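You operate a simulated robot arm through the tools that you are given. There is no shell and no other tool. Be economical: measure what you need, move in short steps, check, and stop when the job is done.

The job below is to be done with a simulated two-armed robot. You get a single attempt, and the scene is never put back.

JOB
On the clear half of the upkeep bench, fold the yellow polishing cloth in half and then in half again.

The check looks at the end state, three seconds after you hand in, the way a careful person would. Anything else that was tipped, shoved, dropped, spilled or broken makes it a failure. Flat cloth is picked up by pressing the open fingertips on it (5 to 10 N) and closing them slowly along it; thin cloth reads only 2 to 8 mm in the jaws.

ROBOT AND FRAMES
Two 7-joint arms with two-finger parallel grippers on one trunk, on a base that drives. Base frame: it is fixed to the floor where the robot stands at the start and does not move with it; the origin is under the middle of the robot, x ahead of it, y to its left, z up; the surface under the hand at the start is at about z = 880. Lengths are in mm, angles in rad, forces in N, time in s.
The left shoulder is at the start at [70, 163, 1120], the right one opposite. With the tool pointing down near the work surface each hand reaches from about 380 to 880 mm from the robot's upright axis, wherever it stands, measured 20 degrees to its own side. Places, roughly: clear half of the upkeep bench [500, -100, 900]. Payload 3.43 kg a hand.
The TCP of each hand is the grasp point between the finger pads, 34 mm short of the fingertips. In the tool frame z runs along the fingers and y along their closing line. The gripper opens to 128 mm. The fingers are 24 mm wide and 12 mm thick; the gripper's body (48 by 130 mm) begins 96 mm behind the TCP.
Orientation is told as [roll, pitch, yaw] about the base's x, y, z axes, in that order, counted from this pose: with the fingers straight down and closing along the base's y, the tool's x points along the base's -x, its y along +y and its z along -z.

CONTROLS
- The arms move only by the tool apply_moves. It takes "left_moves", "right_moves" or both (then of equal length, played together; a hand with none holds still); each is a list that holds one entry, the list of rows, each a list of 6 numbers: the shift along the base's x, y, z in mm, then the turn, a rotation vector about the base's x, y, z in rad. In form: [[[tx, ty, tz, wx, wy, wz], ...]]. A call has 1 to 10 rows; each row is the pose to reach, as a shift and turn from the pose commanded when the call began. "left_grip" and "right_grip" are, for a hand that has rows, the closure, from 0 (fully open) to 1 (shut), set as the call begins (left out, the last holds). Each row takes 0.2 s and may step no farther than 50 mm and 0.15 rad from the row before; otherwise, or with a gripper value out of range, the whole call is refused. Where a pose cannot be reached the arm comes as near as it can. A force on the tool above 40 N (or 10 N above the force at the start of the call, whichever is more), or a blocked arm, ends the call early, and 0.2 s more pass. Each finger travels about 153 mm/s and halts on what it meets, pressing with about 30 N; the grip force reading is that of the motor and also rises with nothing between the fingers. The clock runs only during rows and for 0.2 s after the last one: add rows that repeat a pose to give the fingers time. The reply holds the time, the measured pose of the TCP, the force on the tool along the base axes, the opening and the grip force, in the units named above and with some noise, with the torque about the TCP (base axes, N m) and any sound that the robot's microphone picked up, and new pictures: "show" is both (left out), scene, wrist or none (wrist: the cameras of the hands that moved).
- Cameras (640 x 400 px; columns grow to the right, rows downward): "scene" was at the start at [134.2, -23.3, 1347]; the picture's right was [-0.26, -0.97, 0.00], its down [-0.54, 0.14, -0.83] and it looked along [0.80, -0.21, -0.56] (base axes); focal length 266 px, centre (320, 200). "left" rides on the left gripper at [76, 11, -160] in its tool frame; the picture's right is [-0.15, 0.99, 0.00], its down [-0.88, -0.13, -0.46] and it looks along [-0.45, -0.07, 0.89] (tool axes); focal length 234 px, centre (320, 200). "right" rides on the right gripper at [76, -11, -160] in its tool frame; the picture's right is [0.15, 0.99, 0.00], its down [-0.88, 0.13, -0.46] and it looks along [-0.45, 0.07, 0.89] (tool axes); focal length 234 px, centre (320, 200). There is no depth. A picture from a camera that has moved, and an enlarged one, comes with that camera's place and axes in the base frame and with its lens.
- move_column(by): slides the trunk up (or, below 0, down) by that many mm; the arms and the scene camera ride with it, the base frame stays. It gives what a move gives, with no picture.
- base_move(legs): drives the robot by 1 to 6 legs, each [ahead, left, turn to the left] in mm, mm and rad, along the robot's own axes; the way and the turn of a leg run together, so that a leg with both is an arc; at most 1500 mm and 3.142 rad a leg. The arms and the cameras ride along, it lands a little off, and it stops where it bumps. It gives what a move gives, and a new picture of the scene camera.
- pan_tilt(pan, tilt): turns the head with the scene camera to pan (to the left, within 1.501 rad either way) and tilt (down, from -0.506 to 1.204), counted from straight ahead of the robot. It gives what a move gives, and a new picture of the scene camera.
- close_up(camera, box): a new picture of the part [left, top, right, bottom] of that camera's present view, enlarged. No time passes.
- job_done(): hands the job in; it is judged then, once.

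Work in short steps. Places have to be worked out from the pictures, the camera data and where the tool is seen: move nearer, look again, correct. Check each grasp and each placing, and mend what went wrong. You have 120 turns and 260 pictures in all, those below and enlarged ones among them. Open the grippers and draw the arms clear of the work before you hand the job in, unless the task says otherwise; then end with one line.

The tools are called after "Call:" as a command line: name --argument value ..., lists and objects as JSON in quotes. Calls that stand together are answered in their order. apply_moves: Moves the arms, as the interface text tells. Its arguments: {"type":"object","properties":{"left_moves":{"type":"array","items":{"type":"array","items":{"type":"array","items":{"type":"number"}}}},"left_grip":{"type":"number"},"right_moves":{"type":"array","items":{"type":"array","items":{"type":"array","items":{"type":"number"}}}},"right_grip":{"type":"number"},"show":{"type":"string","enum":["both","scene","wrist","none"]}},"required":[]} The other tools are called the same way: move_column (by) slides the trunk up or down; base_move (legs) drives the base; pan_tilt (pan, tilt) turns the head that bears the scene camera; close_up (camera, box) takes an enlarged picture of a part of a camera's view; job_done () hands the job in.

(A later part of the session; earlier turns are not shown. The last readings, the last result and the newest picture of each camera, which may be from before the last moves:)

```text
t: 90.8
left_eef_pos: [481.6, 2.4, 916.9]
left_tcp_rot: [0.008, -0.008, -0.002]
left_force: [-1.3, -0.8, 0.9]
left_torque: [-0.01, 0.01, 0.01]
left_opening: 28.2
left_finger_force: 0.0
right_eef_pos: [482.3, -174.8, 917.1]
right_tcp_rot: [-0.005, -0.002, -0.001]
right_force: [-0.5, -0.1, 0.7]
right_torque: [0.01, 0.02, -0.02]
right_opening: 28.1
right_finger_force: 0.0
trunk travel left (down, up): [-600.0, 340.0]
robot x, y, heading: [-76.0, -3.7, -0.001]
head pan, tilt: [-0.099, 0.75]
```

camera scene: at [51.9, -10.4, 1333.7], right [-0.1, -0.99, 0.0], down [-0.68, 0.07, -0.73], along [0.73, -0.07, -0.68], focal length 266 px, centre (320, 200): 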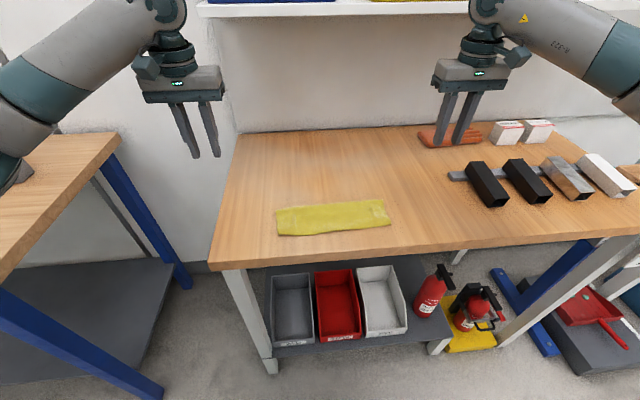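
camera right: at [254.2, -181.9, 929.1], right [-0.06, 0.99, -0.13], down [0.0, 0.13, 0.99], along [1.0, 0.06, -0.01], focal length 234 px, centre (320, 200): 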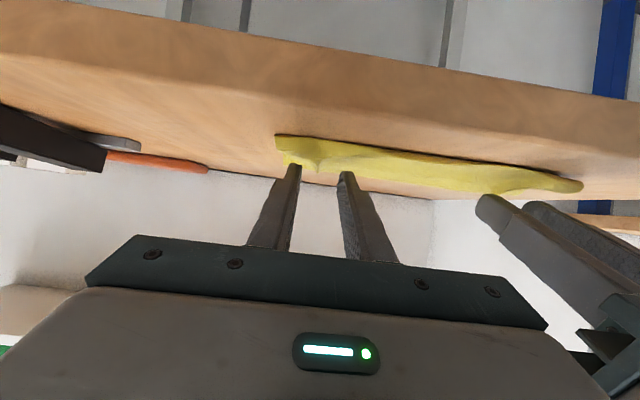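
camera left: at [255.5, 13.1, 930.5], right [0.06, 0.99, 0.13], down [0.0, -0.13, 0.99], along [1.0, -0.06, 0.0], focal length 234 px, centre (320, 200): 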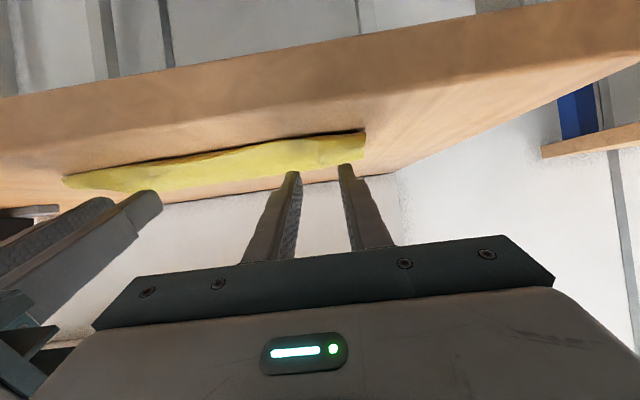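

Call:
apply_moves --left_moves '[[[0, 0, -0.8, 0, 0, 0], [0, 0, -0.8, 0, 0, 0]]]' --right_moves '[[[0, 0, -0.8, 0, 0, 0], [0, 0, -0.8, 0, 0, 0]]]' --left_grip 0.83 --right_grip 0.83 --show "none"

Call:
apply_moves --left_moves '[[[0, 0, -0.3, 0, 0, 0], [0, 0, -0.3, 0, 0, 0]]]' --right_moves '[[[0, 0, -0.3, 0, 0, 0], [0, 0, -0.3, 0, 0, 0]]]' --left_grip 0.88 --right_grip 0.88 --show "none"

Call:
close_up --camera "scene" --box '[260, 160, 400, 250]'

```text
t: 91.4
left_eef_pos: [482.4, 2.7, 916.1]
left_tcp_rot: [0.008, -0.008, -0.003]
left_force: [-0.4, -0.1, 0.6]
left_torque: [0.01, 0.02, -0.01]
left_opening: 22.2
left_finger_force: 0.1
right_eef_pos: [483.9, -174.0, 917.4]
right_tcp_rot: [-0.005, -0.005, -0.002]
right_force: [-0.8, 0.4, 0.9]
right_torque: [-0.05, -0.01, 0.0]
right_opening: 21.5
right_finger_force: 0.0
trunk travel left (down, up): [-600.0, 340.0]
robot x, y, heading: [-78.6, -0.2, -0.009]
head pan, tilt: [-0.099, 0.75]
```

```text
t: 92.0
left_eef_pos: [482.7, 1.1, 916.4]
left_tcp_rot: [0.004, -0.008, -0.001]
left_force: [-1.2, 0.0, 1.9]
left_torque: [0.0, 0.02, 0.01]
left_opening: 15.2
left_finger_force: 0.0
right_eef_pos: [482.4, -174.2, 918.1]
right_tcp_rot: [-0.005, -0.003, 0.0]
right_force: [0.9, -1.0, 2.5]
right_torque: [-0.01, 0.01, -0.01]
right_opening: 15.3
right_finger_force: 0.0
trunk travel left (down, up): [-600.0, 340.0]
robot x, y, heading: [-79.3, -2.3, -0.008]
head pan, tilt: [-0.099, 0.75]
```

```text
4.44 times, centred on (330, 205) of scene
camera zoom: at [51.4, -10.3, 1333.8], right [-0.1, -0.99, 0.0], down [-0.68, 0.07, -0.73], along [0.73, -0.07, -0.68], focal length 1181 px, centre (276, 178)
```

zoom: 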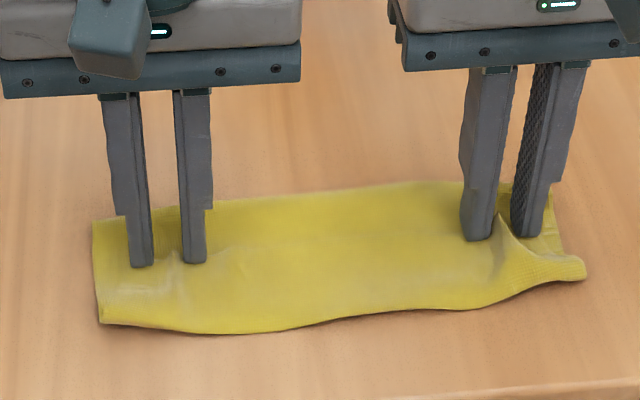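

The right ridge is gathering nicely with light pressure. I'll continue closing with slightly more pressure on the left.

Call:
apply_moves --left_moves '[[[0, 0, -0.5, 0, 0, 0], [0, 0, -0.5, 0, 0, 0]]]' --right_moves '[[[0, 0, 0, 0, 0, 0], [0, 0, 0, 0, 0, 0]]]' --left_grip 0.92 --right_grip 0.93 --show "none"

Call:
apply_moves --left_moves '[[[0, 0, -0.2, 0, 0, 0], [0, 0, -0.2, 0, 0, 0], [0, 0, -0.2, 0, 0, 0]]]' --right_moves '[[[0, 0, 0, 0, 0, 0], [0, 0, 0, 0, 0, 0], [0, 0, 0, 0, 0, 0]]]' --left_grip 1.0 --right_grip 1.0 --show "none"

Call:
apply_moves --left_moves '[[[2, 0, 15, 0, 0, 0], [8, 0, 32, 0, 0, 0], [8, 0, 32, 0, 0, 0]]]' --right_moves '[[[2, 0, 15, 0, 0, 0], [8, 0, 32, 0, 0, 0], [8, 0, 32, 0, 0, 0]]]' --show "none"

Call:
close_up --camera "scene" --box '[260, 160, 400, 250]'

```text
t: 92.6
left_eef_pos: [481.6, 3.2, 914.6]
left_tcp_rot: [0.004, -0.009, -0.002]
left_force: [1.1, -0.3, 6.1]
left_torque: [0.0, -0.02, 0.0]
left_opening: 9.5
left_finger_force: 0.1
right_eef_pos: [483.4, -173.6, 916.9]
right_tcp_rot: [-0.007, -0.005, -0.001]
right_force: [0.1, 0.1, 0.9]
right_torque: [0.0, 0.0, 0.01]
right_opening: 8.7
right_finger_force: 0.5
trunk travel left (down, up): [-600.0, 340.0]
robot x, y, heading: [-80.9, -0.2, -0.004]
head pan, tilt: [-0.099, 0.75]
```

```text
t: 93.4
left_eef_pos: [481.9, 2.0, 915.8]
left_tcp_rot: [0.005, -0.009, -0.002]
left_force: [1.4, -8.6, 9.0]
left_torque: [-0.33, 0.07, 0.08]
left_opening: 1.8
left_finger_force: 29.7
right_eef_pos: [482.0, -172.6, 917.3]
right_tcp_rot: [-0.004, -0.003, 0.002]
right_force: [-0.2, 9.9, 4.6]
right_torque: [0.33, -0.01, -0.04]
right_opening: 3.1
right_finger_force: 30.1
trunk travel left (down, up): [-600.0, 340.0]
robot x, y, heading: [-81.8, -1.1, -0.004]
head pan, tilt: [-0.099, 0.75]
```

```text
t: 94.2
left_eef_pos: [489.8, 1.8, 947.3]
left_tcp_rot: [0.008, -0.009, -0.002]
left_force: [0.0, -10.2, -0.3]
left_torque: [-0.29, 0.01, 0.07]
left_opening: 1.7
left_finger_force: 30.2
right_eef_pos: [491.5, -173.9, 948.2]
right_tcp_rot: [-0.006, -0.002, 0.002]
right_force: [0.1, 9.6, 0.4]
right_torque: [0.33, 0.03, 0.0]
right_opening: 3.2
right_finger_force: 30.0
trunk travel left (down, up): [-600.0, 340.0]
robot x, y, heading: [-79.0, -2.4, -0.005]
head pan, tilt: [-0.099, 0.75]
```

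```text
4.44 times, centred on (330, 205) of scene
camera zoom: at [52.0, -10.5, 1333.6], right [-0.1, -0.99, 0.0], down [-0.68, 0.07, -0.73], along [0.73, -0.07, -0.68], focal length 1181 px, centre (276, 178)
```

zoom: 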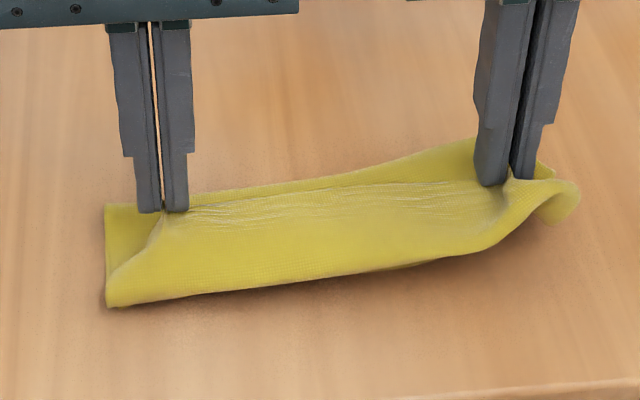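

The left holds only the lip, but the right caught several layers. I'll set the right back down, release it and clear away. Then the left unrolls its side.

Call:
apply_moves --right_moves '[[[-4, 4, -15, 0, 0, 0], [-8, 4, -30, 0, 0, 0], [-8, 4, -30, 0, 0, 0]]]' --show "none"

Call:
apply_moves --right_moves '[[[0, 0, 0, 0, 0, 0], [0, 0, 0, 0, 0, 0], [0, 0, 20, 0, 0, 0], [0, -30, 50, 0, 0, 0], [0, -70, 60, 0, 0, 0], [0, -110, 60, 0, 0, 0]]]' --right_grip 0.78 --show "none"

Call:
apply_moves --left_moves '[[[20, 2, 12, 0, 0, 0], [45, 4, 18, 0, 0, 0], [75, 6, 18, 0, 0, 0], [105, 8, 10, 0, 0, 0], [130, 10, -5, 0, 0, 0], [150, 12, -18, 0, 0, 0], [150, 12, -18, 0, 0, 0]]]' --show "scene"

Call:
close_up --camera "scene" --box '[250, 140, 410, 250]'

```text
t: 95.0
left_eef_pos: [490.9, 1.6, 947.0]
left_tcp_rot: [0.005, -0.009, -0.002]
left_force: [-0.7, -6.9, -0.7]
left_torque: [-0.24, 0.0, 0.06]
left_opening: 1.6
left_finger_force: 29.7
right_eef_pos: [483.3, -170.0, 918.3]
right_tcp_rot: [-0.007, -0.003, 0.0]
right_force: [0.4, 6.7, 1.5]
right_torque: [0.23, 0.0, -0.04]
right_opening: 3.1
right_finger_force: 30.5
trunk travel left (down, up): [-600.0, 340.0]
robot x, y, heading: [-78.8, 1.2, -0.005]
head pan, tilt: [-0.099, 0.75]
```

```text
t: 96.4
left_eef_pos: [489.7, 2.5, 947.3]
left_tcp_rot: [0.008, -0.009, 0.001]
left_force: [0.5, -0.3, -0.1]
left_torque: [0.01, 0.0, -0.01]
left_opening: 1.5
left_finger_force: 30.4
right_eef_pos: [482.4, -280.4, 978.3]
right_tcp_rot: [-0.005, -0.003, 0.002]
right_force: [-0.4, -0.2, -0.2]
right_torque: [0.01, -0.04, 0.01]
right_opening: 27.9
right_finger_force: 0.1
trunk travel left (down, up): [-600.0, 340.0]
robot x, y, heading: [-77.3, -2.7, -0.004]
head pan, tilt: [-0.099, 0.75]
```

```text
t: 98.0
left_eef_pos: [640.0, 14.8, 929.2]
left_tcp_rot: [0.005, -0.009, -0.001]
left_force: [0.8, -0.6, 0.4]
left_torque: [-0.02, 0.01, -0.04]
left_opening: 1.8
left_finger_force: 30.2
right_eef_pos: [482.8, -278.7, 979.3]
right_tcp_rot: [-0.004, -0.004, 0.001]
right_force: [-1.0, 0.3, -0.5]
right_torque: [0.03, -0.01, 0.01]
right_opening: 28.4
right_finger_force: 0.1
trunk travel left (down, up): [-600.0, 340.0]
robot x, y, heading: [-81.2, -2.4, -0.001]
head pan, tilt: [-0.099, 0.75]
camera scene: at [51.4, -10.2, 1333.8], right [-0.1, -0.99, 0.0], down [-0.68, 0.07, -0.73], along [0.73, -0.07, -0.68], focal length 266 px, centre (320, 200)
```

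scene: 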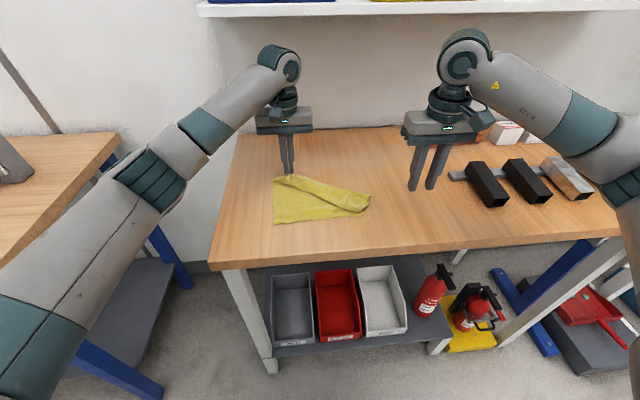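

```text
3.64 times, centred on (330, 195) of scene
camera zoom: at [51.4, -10.2, 1333.8], right [-0.1, -0.99, 0.0], down [-0.68, 0.07, -0.73], along [0.73, -0.07, -0.68], focal length 966 px, centre (284, 218)
```

zoom: 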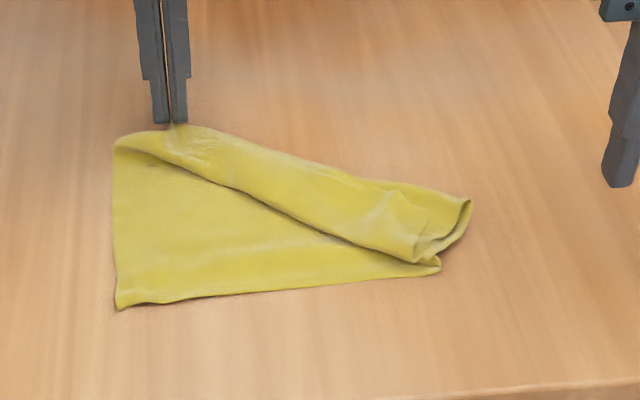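

The left side is unrolled. I'll find the right flap's corner with the right wrist camera.

Call:
close_up --camera "right" --box '[340, 60, 640, 250]'

Call:
close_up --camera "scene" --box '[330, 180, 380, 220]'

```text
2.11 times, centred on (490, 155) of right
camera zoom: at [406.2, -288.9, 1137.5], right [-0.15, 0.99, -0.01], down [0.88, 0.13, 0.46], along [0.45, 0.06, -0.89], focal length 493 px, centre (-38, 295)
```

zoom: 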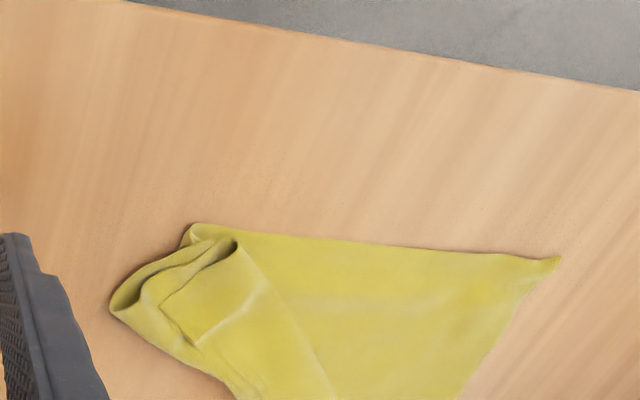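

```text
10.00 times, centred on (355, 200) of scene
camera zoom: at [51.4, -10.2, 1333.8], right [-0.1, -0.99, 0.0], down [-0.68, 0.07, -0.73], along [0.73, -0.07, -0.68], focal length 2657 px, centre (-30, 200)
```

zoom: 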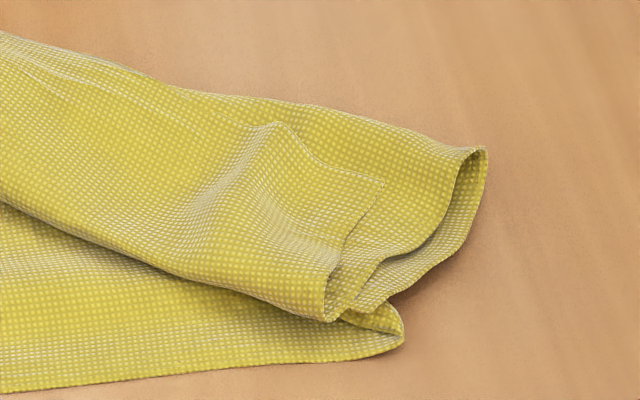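

The flap corner is at about (523, -157), with a raised ridge toward (544, -134). I'll bring the right hand over it.

Call:
apply_moves --right_moves '[[[10, 40, 0, 0, 0, 0], [20, 80, 0, 0, 0, 0], [30, 115, -10, 0, 0, 0], [38, 135, -35, 0, 0, 0], [38, 135, -50, 0, 0, 0], [38, 135, -50, 0, 0, 0]]]' --right_grip 0.78 --show "none"

Call:
close_up --camera "right" --box '[220, 90, 460, 240]'

Call:
close_up --camera "scene" --box '[310, 160, 390, 220]'

```text
t: 99.4
left_eef_pos: [640.4, 15.8, 928.8]
left_tcp_rot: [0.006, -0.008, -0.002]
left_force: [-0.8, -0.4, -0.7]
left_torque: [0.0, -0.01, 0.01]
left_opening: 1.8
left_finger_force: 30.2
right_eef_pos: [521.1, -144.4, 928.9]
right_tcp_rot: [-0.004, -0.003, 0.001]
right_force: [-0.3, 0.4, -0.3]
right_torque: [0.0, 0.0, -0.02]
right_opening: 28.0
right_finger_force: 0.0
trunk travel left (down, up): [-600.0, 340.0]
robot x, y, heading: [-79.5, -1.6, -0.005]
head pan, tilt: [-0.099, 0.75]
```

```text
2.67 times, centred on (340, 165) of right
camera zoom: at [444.9, -154.0, 1087.0], right [-0.15, 0.99, -0.01], down [0.88, 0.13, 0.46], along [0.45, 0.06, -0.89], focal length 624 px, centre (267, 293)
```

zoom: 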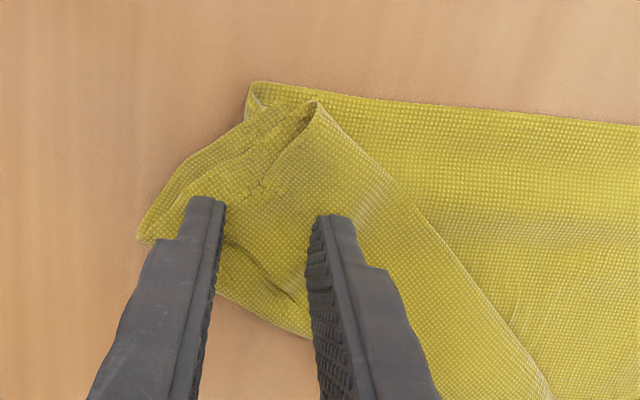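

```text
6.67 times, centred on (350, 190) of scene
camera zoom: at [51.8, -10.0, 1333.7], right [-0.1, -0.99, 0.0], down [-0.68, 0.07, -0.73], along [0.73, -0.07, -0.68], focal length 1771 px, centre (120, 267)
```

zoom: 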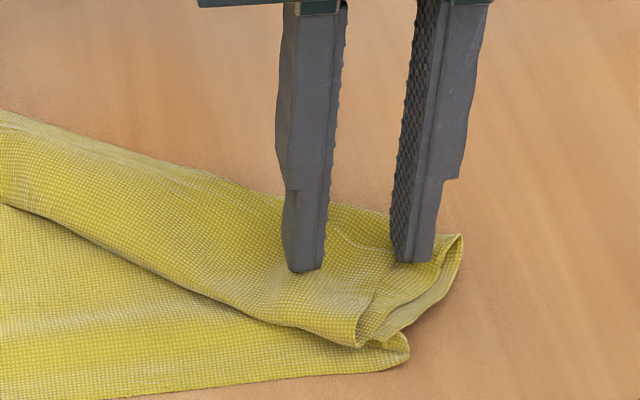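

The fingers straddle the flap corner. I'll lower until light contact and close.

Call:
apply_moves --right_moves '[[[2, -2, -6, 0, 0, 0], [2, -2, -10, 0, 0, 0], [2, -2, -12, 0, 0, 0], [2, -2, -12, 0, 0, 0]]]' --right_grip 0.76 --show "none"

Call:
apply_moves --right_moves '[[[0, 0, -0.5, 0, 0, 0], [0, 0, -0.5, 0, 0, 0]]]' --right_grip 0.84 --show "none"

Call:
close_up --camera "right" --box '[220, 90, 460, 240]'

```text
t: 100.4
left_eef_pos: [640.1, 13.4, 929.7]
left_tcp_rot: [0.007, -0.008, -0.004]
left_force: [1.0, -0.5, 0.4]
left_torque: [0.0, -0.01, 0.03]
left_opening: 1.7
left_finger_force: 30.4
right_eef_pos: [523.7, -145.1, 916.6]
right_tcp_rot: [-0.006, -0.004, 0.0]
right_force: [-0.4, 0.2, 2.3]
right_torque: [-0.02, 0.03, 0.01]
right_opening: 30.9
right_finger_force: 0.0
trunk travel left (down, up): [-600.0, 340.0]
robot x, y, heading: [-78.6, -1.9, -0.006]
head pan, tilt: [-0.099, 0.75]
```

```text
t: 101.0
left_eef_pos: [639.6, 14.0, 929.7]
left_tcp_rot: [0.007, -0.009, -0.002]
left_force: [0.6, 0.4, 0.2]
left_torque: [-0.02, -0.01, -0.01]
left_opening: 1.7
left_finger_force: 30.2
right_eef_pos: [523.6, -145.7, 916.4]
right_tcp_rot: [-0.004, -0.004, 0.0]
right_force: [0.0, 0.8, 0.7]
right_torque: [-0.01, -0.04, 0.03]
right_opening: 20.4
right_finger_force: 0.1
trunk travel left (down, up): [-600.0, 340.0]
robot x, y, heading: [-82.3, 0.5, -0.001]
head pan, tilt: [-0.099, 0.75]
```

```text
2.67 times, centred on (340, 165) of right
camera zoom: at [447.1, -156.5, 1074.9], right [-0.15, 0.99, -0.01], down [0.88, 0.13, 0.46], along [0.45, 0.06, -0.89], focal length 624 px, centre (267, 293)
```

zoom: 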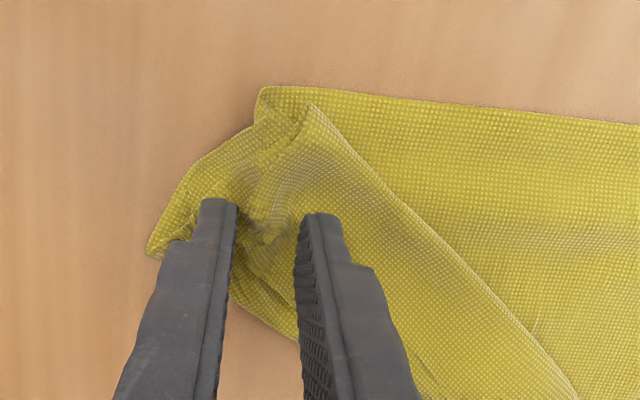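

The flap corner is bunching between the fingers. I'll close and lift a little.

Call:
apply_moves --right_moves '[[[0, 0, 0, 0, 0, 0], [0, 0, 0, 0, 0, 0]]]' --right_grip 0.91 --show "none"

Call:
apply_moves --right_moves '[[[0, 0, 0, 0, 0, 0], [0, 0, 0, 0, 0, 0], [0, 0, 0, 0, 0, 0], [4, 0, 15, 0, 0, 0], [10, 0, 30, 0, 0, 0], [10, 0, 30, 0, 0, 0]]]' --right_grip 1.0 --show "none"

Call:
close_up --camera "right" --box '[220, 90, 460, 240]'

Call:
close_up --camera "scene" --box '[250, 140, 410, 250]'

```text
t: 101.6
left_eef_pos: [639.6, 13.8, 929.3]
left_tcp_rot: [0.007, -0.009, -0.002]
left_force: [-0.5, -0.1, 0.0]
left_torque: [-0.02, 0.0, 0.04]
left_opening: 1.6
left_finger_force: 30.5
right_eef_pos: [522.6, -147.1, 915.4]
right_tcp_rot: [-0.005, -0.003, 0.0]
right_force: [0.6, -0.3, 1.4]
right_torque: [-0.03, 0.01, 0.02]
right_opening: 11.1
right_finger_force: 0.2
trunk travel left (down, up): [-600.0, 340.0]
robot x, y, heading: [-79.0, -3.6, -0.005]
head pan, tilt: [-0.099, 0.75]
```

```text
t: 103.0
left_eef_pos: [640.6, 14.5, 928.8]
left_tcp_rot: [0.008, -0.008, 0.0]
left_force: [0.2, 0.1, 0.1]
left_torque: [-0.01, -0.01, 0.02]
left_opening: 1.8
left_finger_force: 29.6
right_eef_pos: [533.8, -146.4, 946.6]
right_tcp_rot: [-0.004, -0.004, 0.001]
right_force: [0.6, -0.1, 0.4]
right_torque: [-0.05, 0.01, -0.02]
right_opening: 2.1
right_finger_force: 30.3
trunk travel left (down, up): [-600.0, 340.0]
robot x, y, heading: [-79.5, 0.9, -0.008]
head pan, tilt: [-0.099, 0.75]
```

```text
2.67 times, centred on (340, 165) of right
camera zoom: at [457.6, -156.7, 1104.9], right [-0.15, 0.99, -0.01], down [0.88, 0.13, 0.46], along [0.45, 0.06, -0.89], focal length 624 px, centre (267, 293)
```

zoom: 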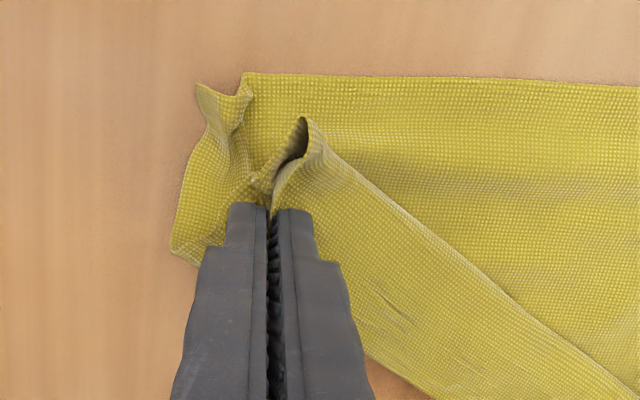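

```text
3.64 times, centred on (330, 195) of scene
camera zoom: at [51.8, -10.5, 1333.7], right [-0.1, -0.99, 0.0], down [-0.68, 0.07, -0.73], along [0.73, -0.07, -0.68], focal length 966 px, centre (284, 218)
```

zoom: 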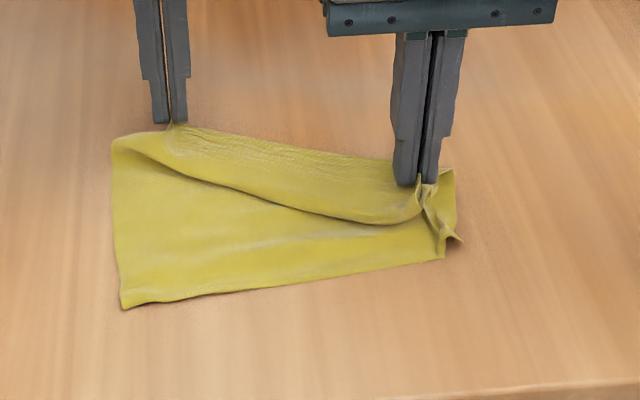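

The right holds the flap corner (2.1 mm). I'll carry it forward level with the left hand.

Call:
apply_moves --right_moves '[[[15, 0, 15, 0, 0, 0], [40, -2, 22, 0, 0, 0], [65, -4, 20, 0, 0, 0], [90, -6, 5, 0, 0, 0], [108, -8, -12, 0, 0, 0], [112, -10, -18, 0, 0, 0], [112, -10, -18, 0, 0, 0]]]' --show "none"

Call:
close_up --camera "scene" --box '[250, 140, 410, 250]'

```text
t: 104.6
left_eef_pos: [640.3, 14.1, 929.3]
left_tcp_rot: [0.007, -0.009, -0.002]
left_force: [0.4, 0.0, 0.6]
left_torque: [0.02, 0.01, 0.03]
left_opening: 1.6
left_finger_force: 29.6
right_eef_pos: [645.2, -156.3, 928.8]
right_tcp_rot: [-0.005, -0.003, 0.001]
right_force: [-1.0, 0.5, 0.3]
right_torque: [0.02, 0.02, 0.04]
right_opening: 1.7
right_finger_force: 30.3
trunk travel left (down, up): [-600.0, 340.0]
robot x, y, heading: [-79.8, -3.3, -0.005]
head pan, tilt: [-0.099, 0.75]
```

```text
3.64 times, centred on (330, 195) of scene
camera zoom: at [51.8, -10.3, 1333.7], right [-0.1, -0.99, 0.0], down [-0.68, 0.07, -0.73], along [0.73, -0.07, -0.68], focal length 966 px, centre (284, 218)
```

zoom: 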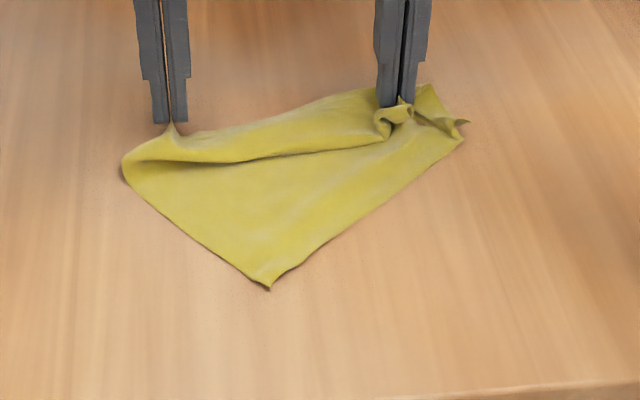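

The right also carried the near-right corner along. I'll release the right, back it off and look at how the layers lie.

Call:
apply_moves --right_moves '[[[0, 0, -8, 0, 0, 0], [0, 0, -8, 0, 0, 0], [0, 0, 10, 0, 0, 0], [0, 0, 50, 0, 0, 0], [-30, -35, 65, 0, 0, 0], [-60, -75, 70, 0, 0, 0], [-80, -115, 70, 0, 0, 0]]]' --right_grip 0.75 --show "none"

Call:
close_up --camera "scene" --box '[270, 140, 390, 225]'

Call:
close_up --camera "right" --box '[320, 80, 640, 260]'

```text
refused: row 6 steps farther than a row can; nothing moved
```

```text
4.71 times, centred on (330, 182) of scene
camera zoom: at [51.8, -10.3, 1333.7], right [-0.1, -0.99, 0.0], down [-0.68, 0.07, -0.73], along [0.73, -0.07, -0.68], focal length 1250 px, centre (273, 282)
```

zoom: 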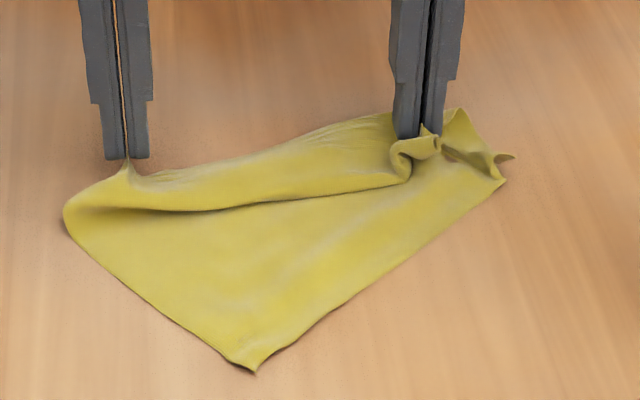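

```text
2.00 times, centred on (480, 170) of right
camera zoom: at [568.7, -165.7, 1086.5], right [-0.15, 0.99, -0.01], down [0.88, 0.13, 0.46], along [0.45, 0.06, -0.89], focal length 468 px, centre (0, 260)
```

zoom: 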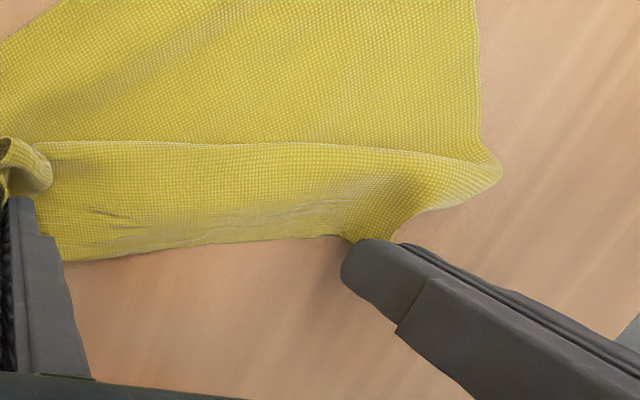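

I'll redo the withdrawal in smaller steps.

Call:
apply_moves --right_moves '[[[0, 0, -8, 0, 0, 0], [0, 0, -8, 0, 0, 0], [0, 0, 10, 0, 0, 0], [0, 0, 50, 0, 0, 0], [-20, -30, 65, 0, 0, 0], [-45, -65, 70, 0, 0, 0], [-65, -105, 70, 0, 0, 0]]]' --right_grip 0.75 --show "none"

Call:
close_up --camera "scene" --box '[270, 140, 390, 225]'

Call:
close_up --camera "right" --box '[320, 80, 640, 260]'

```text
t: 106.2
left_eef_pos: [639.4, 13.2, 929.8]
left_tcp_rot: [0.007, -0.009, -0.001]
left_force: [-0.7, -1.6, 0.6]
left_torque: [0.05, -0.01, 0.01]
left_opening: 1.6
left_finger_force: 30.3
right_eef_pos: [579.4, -262.2, 998.1]
right_tcp_rot: [-0.004, -0.003, 0.004]
right_force: [-0.1, -0.6, 0.0]
right_torque: [-0.01, 0.03, 0.03]
right_opening: 32.0
right_finger_force: 0.0
trunk travel left (down, up): [-600.0, 340.0]
robot x, y, heading: [-79.6, 2.0, -0.005]
head pan, tilt: [-0.099, 0.75]
```

```text
4.71 times, centred on (330, 182) of scene
camera zoom: at [51.0, -12.2, 1333.8], right [-0.1, -0.99, 0.0], down [-0.68, 0.07, -0.73], along [0.73, -0.07, -0.68], focal length 1250 px, centre (273, 282)
```

zoom: 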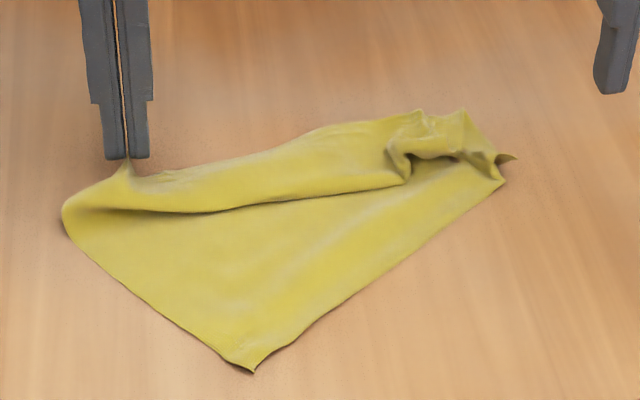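

```text
2.00 times, centred on (480, 170) of right
camera zoom: at [502.9, -272.5, 1156.9], right [-0.15, 0.99, 0.0], down [0.88, 0.13, 0.46], along [0.45, 0.06, -0.89], focal length 468 px, centre (0, 260)
```

zoom: 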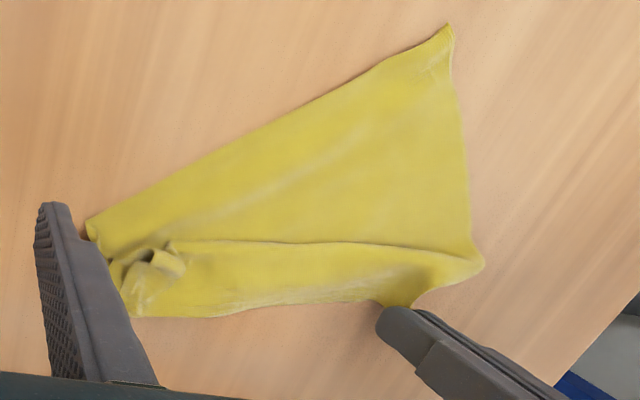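

The near-right corner is at about (613, -200). I'll grab it with the right hand to pull it back toward the robot, moving over it now.

Call:
apply_moves --right_moves '[[[8, 25, -10, 0, 0, 0], [16, 50, -30, 0, 0, 0], [25, 74, -55, 0, 0, 0], [25, 74, -70, 0, 0, 0], [25, 74, -70, 0, 0, 0]]]' --right_grip 0.78 --show "none"

Call:
close_up --camera "right" --box '[220, 90, 460, 240]'

```text
t: 107.4
left_eef_pos: [640.5, 14.0, 930.0]
left_tcp_rot: [0.006, -0.008, -0.002]
left_force: [0.0, -0.2, 0.0]
left_torque: [0.0, 0.01, -0.05]
left_opening: 1.8
left_finger_force: 30.0
right_eef_pos: [605.3, -185.7, 928.6]
right_tcp_rot: [-0.005, -0.003, 0.001]
right_force: [0.1, -0.3, -0.2]
right_torque: [-0.02, 0.05, 0.03]
right_opening: 28.2
right_finger_force: 0.2
trunk travel left (down, up): [-600.0, 340.0]
robot x, y, heading: [-78.3, -1.5, -0.002]
head pan, tilt: [-0.099, 0.75]
```

```text
2.67 times, centred on (340, 165) of right
camera zoom: at [529.2, -196.4, 1086.5], right [-0.15, 0.99, -0.01], down [0.88, 0.13, 0.46], along [0.45, 0.06, -0.89], focal length 624 px, centre (267, 293)
```

zoom: 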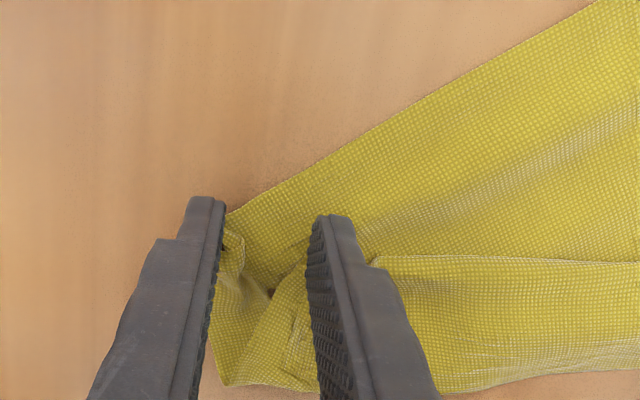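

The fingers straddle the corner. I'll move 7 mm nearer to stay on the single layer, press and close.

Call:
apply_moves --right_moves '[[[-7, 5, -6, 0, 0, 0], [-7, 5, -11, 0, 0, 0], [-7, 5, -13, 0, 0, 0], [-7, 5, -13.5, 0, 0, 0]]]' --show "none"

Call:
close_up --camera "right" --box '[220, 90, 460, 240]'

```text
t: 108.4
left_eef_pos: [639.9, 13.7, 929.8]
left_tcp_rot: [0.005, -0.009, -0.002]
left_force: [0.0, 0.1, 0.9]
left_torque: [0.01, -0.02, -0.04]
left_opening: 1.7
left_finger_force: 30.0
right_eef_pos: [598.7, -182.0, 915.1]
right_tcp_rot: [-0.004, -0.005, 0.001]
right_force: [1.6, -1.6, 8.1]
right_torque: [0.07, -0.16, 0.01]
right_opening: 28.3
right_finger_force: 0.2
trunk travel left (down, up): [-600.0, 340.0]
robot x, y, heading: [-79.3, 1.5, -0.004]
head pan, tilt: [-0.099, 0.75]
```

```text
2.67 times, centred on (340, 165) of right
camera zoom: at [521.9, -192.4, 1074.5], right [-0.15, 0.99, -0.01], down [0.88, 0.13, 0.46], along [0.46, 0.06, -0.89], focal length 624 px, centre (267, 293)
```

zoom: 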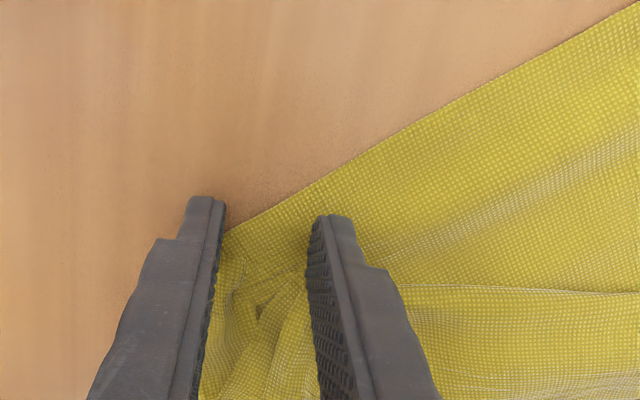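

Pressed at 8 N over the corner. Closing in steps.

Call:
apply_moves --right_moves '[[[0, 0, 0, 0, 0, 0], [0, 0, 0, 0, 0, 0]]]' --right_grip 0.84 --show "none"

Call:
apply_moves --right_moves '[[[0, 0, 0, 0, 0, 0], [0, 0, 0, 0, 0, 0]]]' --right_grip 0.9 --show "none"

Call:
apply_moves --right_moves '[[[0, 0, 0, 0, 0, 0], [0, 0, 0, 0, 0, 0]]]' --right_grip 0.95 --show "none"

Call:
apply_moves --right_moves '[[[0, 0, 0, 0, 0, 0], [0, 0, 0, 0, 0, 0], [-5, 0, 15, 0, 0, 0], [-15, 0, 30, 0, 0, 0], [-15, 0, 30, 0, 0, 0]]]' --right_grip 1.0 --show "none"

Call:
close_up --camera "right" --box '[180, 60, 500, 260]'

```text
t: 109.0
left_eef_pos: [640.3, 14.0, 929.6]
left_tcp_rot: [0.005, -0.011, -0.002]
left_force: [0.6, -0.2, 0.2]
left_torque: [0.02, 0.03, -0.01]
left_opening: 1.6
left_finger_force: 30.4
right_eef_pos: [598.3, -181.7, 914.8]
right_tcp_rot: [-0.005, -0.005, -0.001]
right_force: [1.8, 0.1, 10.9]
right_torque: [0.07, -0.18, 0.01]
right_opening: 19.5
right_finger_force: 0.1
trunk travel left (down, up): [-600.0, 340.0]
robot x, y, heading: [-76.7, 2.3, -0.005]
head pan, tilt: [-0.099, 0.75]
```

```text
t: 109.6
left_eef_pos: [638.0, 14.2, 929.7]
left_tcp_rot: [0.005, -0.01, 0.0]
left_force: [-0.4, 0.3, -0.4]
left_torque: [0.0, 0.01, 0.03]
left_opening: 1.7
left_finger_force: 29.6
right_eef_pos: [598.3, -182.2, 914.7]
right_tcp_rot: [-0.006, -0.006, 0.0]
right_force: [0.8, -0.2, 12.6]
right_torque: [0.06, -0.2, 0.02]
right_opening: 11.2
right_finger_force: 0.1
trunk travel left (down, up): [-600.0, 340.0]
robot x, y, heading: [-76.0, -2.1, -0.0]
head pan, tilt: [-0.099, 0.75]
```

```text
t: 110.2
left_eef_pos: [639.0, 14.8, 930.7]
left_tcp_rot: [0.005, -0.01, -0.001]
left_force: [0.6, 0.3, -0.2]
left_torque: [0.01, 0.02, -0.02]
left_opening: 1.5
left_finger_force: 30.0
right_eef_pos: [596.5, -182.9, 916.1]
right_tcp_rot: [-0.005, -0.006, 0.002]
right_force: [0.2, 0.5, 13.7]
right_torque: [0.09, -0.17, 0.0]
right_opening: 7.6
right_finger_force: 0.7
trunk travel left (down, up): [-600.0, 340.0]
robot x, y, heading: [-76.6, -0.1, -0.001]
head pan, tilt: [-0.099, 0.75]
```

```text
t: 111.4
left_eef_pos: [640.1, 14.6, 928.1]
left_tcp_rot: [0.007, -0.008, -0.002]
left_force: [0.6, -0.4, -1.0]
left_torque: [-0.05, 0.02, 0.02]
left_opening: 1.6
left_finger_force: 30.0
right_eef_pos: [585.1, -182.4, 945.1]
right_tcp_rot: [-0.004, 0.0, -0.001]
right_force: [-0.5, 0.3, -0.4]
right_torque: [0.02, -0.05, -0.02]
right_opening: 1.9
right_finger_force: 30.3
trunk travel left (down, up): [-600.0, 340.0]
robot x, y, heading: [-81.7, -1.1, -0.008]
head pan, tilt: [-0.099, 0.75]
```

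```text
2.00 times, centred on (340, 160) of right
camera zoom: at [507.3, -192.8, 1102.6], right [-0.15, 0.99, -0.01], down [0.88, 0.13, 0.46], along [0.45, 0.06, -0.89], focal length 468 px, centre (280, 280)
```

zoom: 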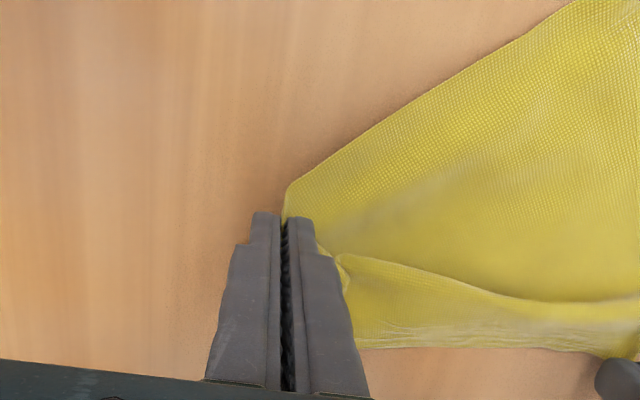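

The right has the near-right corner (1.9 mm). I'll carry it back toward the robot to about (450, -200).

Call:
apply_moves --right_moves '[[[-20, -2, 15, 0, 0, 0], [-45, -5, 22, 0, 0, 0], [-75, -8, 22, 0, 0, 0], [-105, -12, 10, 0, 0, 0], [-125, -16, -6, 0, 0, 0], [-138, -20, -20, 0, 0, 0], [-138, -20, -20, 0, 0, 0]]]' --show "none"

Call:
close_up --camera "scene" --box '[250, 130, 410, 250]'

```text
t: 113.0
left_eef_pos: [640.4, 13.7, 929.5]
left_tcp_rot: [0.005, -0.01, -0.002]
left_force: [-7.0, -5.9, -0.5]
left_torque: [-0.23, 0.22, 0.09]
left_opening: 1.5
left_finger_force: 29.8
right_eef_pos: [444.1, -203.5, 923.3]
right_tcp_rot: [-0.005, -0.004, 0.0]
right_force: [6.4, 6.8, -0.5]
right_torque: [0.21, -0.2, -0.06]
right_opening: 1.9
right_finger_force: 30.4
trunk travel left (down, up): [-600.0, 340.0]
robot x, y, heading: [-77.8, -3.8, -0.002]
head pan, tilt: [-0.099, 0.75]
```

```text
3.33 times, centred on (330, 190) of scene
camera zoom: at [51.8, -10.1, 1333.7], right [-0.1, -0.99, 0.0], down [-0.68, 0.07, -0.73], along [0.73, -0.07, -0.68], focal length 886 px, centre (287, 233)
```

zoom: 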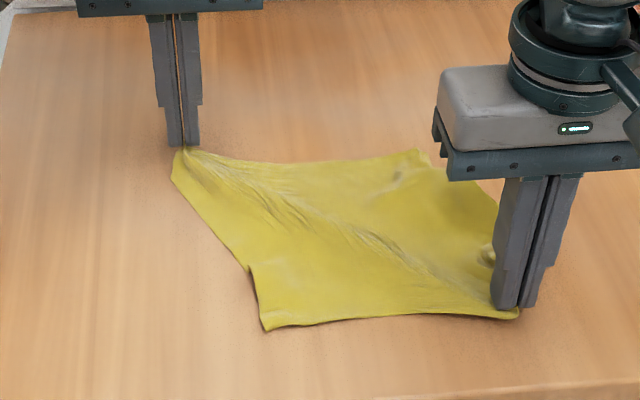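

The cloth is spread out again and taut along its diagonal. I'll ease the right, release the left, and use the nearly closed left fingertips to drag the near-left corner out by friction.

Call:
apply_moves --left_moves '[[[-3, -3, -6, 0, 0, 0], [-5, -4, -12, 0, 0, 0], [-5, -4, -12, 0, 0, 0]]]' --right_moves '[[[4, 3, -4, 0, 0, 0], [4, 3, -6, 0, 0, 0], [4, 3, -6, 0, 0, 0]]]' --show "none"

Call:
apply_moves --left_moves '[[[0, 0, 0, 0, 0, 0], [0, 0, 0, 0, 0, 0], [0, 0, 15, 0, 0, 0], [0, 0, 45, 0, 0, 0]]]' --left_grip 0.85 --show "none"

Call:
apply_moves --left_moves '[[[-40, -10, 0, 0, 0, 0], [-80, -20, 0, 0, 0, 0], [-120, -32, 0, 0, 0, 0], [-160, -42, -5, 0, 0, 0], [-178, -48, -25, 0, 0, 0], [-178, -48, -38, 0, 0, 0], [-178, -48, -38, 0, 0, 0]]]' --left_grip 0.95 --show "none"

Call:
close_up --camera "scene" --box '[250, 130, 410, 250]'

```text
t: 113.8
left_eef_pos: [634.1, 9.4, 917.1]
left_tcp_rot: [0.006, -0.009, 0.0]
left_force: [-3.7, -2.7, 1.8]
left_torque: [-0.11, 0.06, 0.03]
left_opening: 1.7
left_finger_force: 29.9
right_eef_pos: [449.4, -201.0, 919.4]
right_tcp_rot: [-0.005, -0.004, -0.001]
right_force: [4.1, 3.2, 1.0]
right_torque: [0.1, -0.09, -0.02]
right_opening: 1.6
right_finger_force: 30.3
trunk travel left (down, up): [-600.0, 340.0]
robot x, y, heading: [-78.0, -2.7, -0.005]
head pan, tilt: [-0.099, 0.75]
```

```text
t: 114.8
left_eef_pos: [635.1, 9.8, 961.4]
left_tcp_rot: [0.008, -0.01, -0.003]
left_force: [0.3, 0.4, 0.2]
left_torque: [0.0, -0.03, -0.04]
left_opening: 19.2
left_finger_force: 0.1
right_eef_pos: [449.0, -200.8, 919.3]
right_tcp_rot: [-0.005, -0.002, 0.001]
right_force: [0.8, -0.7, -0.2]
right_torque: [-0.01, -0.04, 0.0]
right_opening: 1.8
right_finger_force: 30.0
trunk travel left (down, up): [-600.0, 340.0]
robot x, y, heading: [-79.3, -2.1, -0.001]
head pan, tilt: [-0.099, 0.75]
```

```text
t: 116.4
left_eef_pos: [456.6, -38.4, 923.5]
left_tcp_rot: [0.006, -0.008, -0.003]
left_force: [1.5, 0.8, 0.2]
left_torque: [-0.01, -0.01, 0.02]
left_opening: 6.3
left_finger_force: 0.1
right_eef_pos: [449.0, -201.4, 918.5]
right_tcp_rot: [-0.005, -0.005, 0.0]
right_force: [-1.1, -0.5, 1.4]
right_torque: [0.02, -0.01, 0.01]
right_opening: 1.4
right_finger_force: 30.3
trunk travel left (down, up): [-600.0, 340.0]
robot x, y, heading: [-76.4, -3.8, 0.001]
head pan, tilt: [-0.099, 0.75]
```

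```text
3.33 times, centred on (330, 190) of scene
camera zoom: at [51.6, -10.5, 1333.7], right [-0.1, -0.99, 0.0], down [-0.68, 0.07, -0.73], along [0.73, -0.07, -0.68], focal length 886 px, centre (287, 233)
```

zoom: 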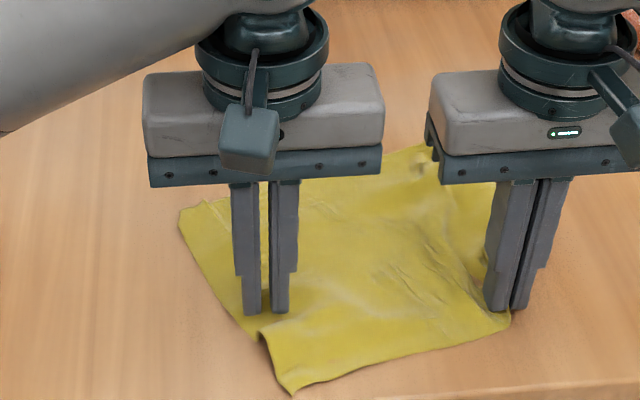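

The near-left corner now lies at about (390, -46). I'll press on it from above and drag it out to the left and slightly forward.

Call:
apply_moves --left_moves '[[[-25, -4, 3, 0, 0, 0], [-46, -6, 0, 0, 0, 0], [-46, -6, -6, 0, 0, 0], [-46, -6, -9, 0, 0, 0], [-46, -6, -9.5, 0, 0, 0]]]' --show "none"

Call:
apply_moves --left_moves '[[[4, 8, 0, 0, 0, 0], [9, 18, 0, 0, 0, 0], [15, 28, 0, 0, 0, 0], [21, 38, 0, 0, 0, 0], [27, 48, 0, 0, 0, 0], [33, 58, 0, 0, 0, 0], [38, 66, 0, 0, 0, 0]]]' --show "none"

Call:
close_up --camera "scene" --box '[250, 130, 410, 250]'

```text
t: 117.6
left_eef_pos: [410.9, -43.0, 915.0]
left_tcp_rot: [0.006, -0.009, -0.001]
left_force: [-0.2, 0.5, 6.0]
left_torque: [-0.01, 0.02, 0.01]
left_opening: 6.2
left_finger_force: 0.2
right_eef_pos: [449.2, -200.5, 918.7]
right_tcp_rot: [-0.005, -0.002, -0.001]
right_force: [0.0, 0.1, 0.7]
right_torque: [0.02, 0.02, -0.01]
right_opening: 1.8
right_finger_force: 30.1
trunk travel left (down, up): [-600.0, 340.0]
robot x, y, heading: [-81.1, -4.1, -0.005]
head pan, tilt: [-0.099, 0.75]
```

```text
t: 119.2
left_eef_pos: [449.6, 23.6, 913.1]
left_tcp_rot: [0.005, -0.009, 0.0]
left_force: [-0.7, -0.9, 0.6]
left_torque: [-0.06, 0.03, 0.02]
left_opening: 6.7
left_finger_force: 0.3
right_eef_pos: [450.5, -199.8, 919.3]
right_tcp_rot: [-0.006, -0.005, -0.001]
right_force: [-0.3, 0.4, -0.1]
right_torque: [0.0, 0.0, -0.01]
right_opening: 1.8
right_finger_force: 30.0
trunk travel left (down, up): [-600.0, 340.0]
robot x, y, heading: [-78.3, 0.5, -0.003]
head pan, tilt: [-0.099, 0.75]
```

```text
3.33 times, centred on (330, 190) of scene
camera zoom: at [51.3, -10.3, 1333.7], right [-0.1, -0.99, 0.0], down [-0.68, 0.07, -0.73], along [0.73, -0.07, -0.68], focal length 886 px, centre (287, 233)
```

zoom: 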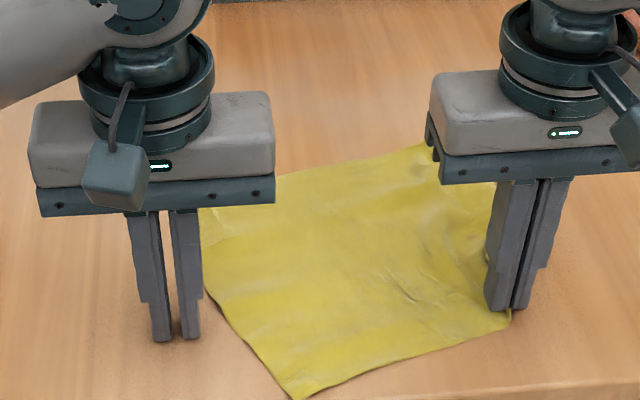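

The left finger slid off, but the tuck has straightened out. I'll release the right, clear both hands and measure the flat cloth.

Call:
apply_moves --left_moves '[[[0, 0, 10, 0, 0, 0], [0, 15, 40, 0, 0, 0], [0, 50, 70, 0, 0, 0], [0, 85, 90, 0, 0, 0], [0, 120, 100, 0, 0, 0], [0, 150, 100, 0, 0, 0]]]' --right_moves '[[[0, 0, 0, 0, 0, 0], [0, 0, 0, 0, 0, 0], [0, 0, 20, 0, 0, 0], [0, -25, 60, 0, 0, 0], [0, -70, 75, 0, 0, 0], [0, -115, 80, 0, 0, 0]]]' --right_grip 0.75 --show "none"

Call:
close_up --camera "scene" --box '[250, 130, 410, 250]'

```text
t: 120.6
left_eef_pos: [449.0, 173.2, 1014.4]
left_tcp_rot: [0.006, -0.011, -0.001]
left_force: [0.1, -0.4, -0.6]
left_torque: [0.02, -0.02, 0.0]
left_opening: 6.4
left_finger_force: 0.0
right_eef_pos: [449.9, -315.1, 999.6]
right_tcp_rot: [-0.005, -0.004, 0.001]
right_force: [-1.1, -0.5, -0.5]
right_torque: [0.01, -0.01, 0.01]
right_opening: 31.9
right_finger_force: 0.0
trunk travel left (down, up): [-600.0, 340.0]
robot x, y, heading: [-81.3, -1.0, -0.002]
head pan, tilt: [-0.099, 0.75]
```

```text
3.33 times, centred on (330, 190) of scene
camera zoom: at [50.4, -10.3, 1333.9], right [-0.1, -0.99, 0.0], down [-0.68, 0.07, -0.73], along [0.73, -0.07, -0.68], focal length 886 px, centre (287, 233)
```

zoom: 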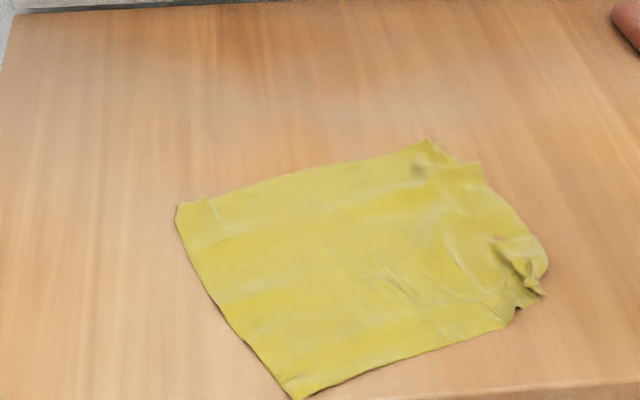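

The left half is clean and flat, but the right side is gathered, mostly at the near-right corner. I'll look at it from the right wrist camera.

Call:
close_up --camera "right" --box '[340, 100, 640, 270]'

```text
2.13 times, centred on (490, 185) of right
camera zoom: at [372.3, -325.3, 1158.0], right [-0.15, 0.99, -0.01], down [0.88, 0.13, 0.46], along [0.45, 0.06, -0.89], focal length 500 px, centre (-43, 232)
```

zoom: 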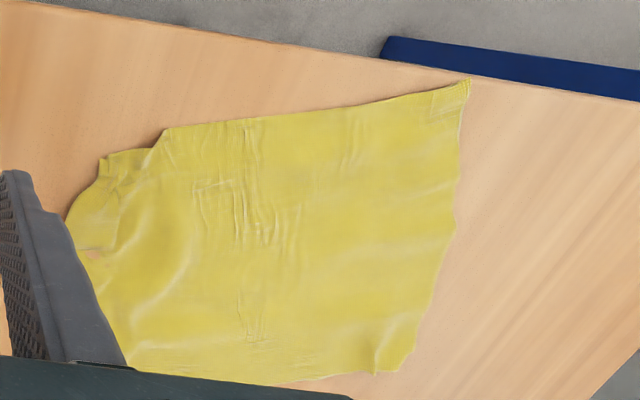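

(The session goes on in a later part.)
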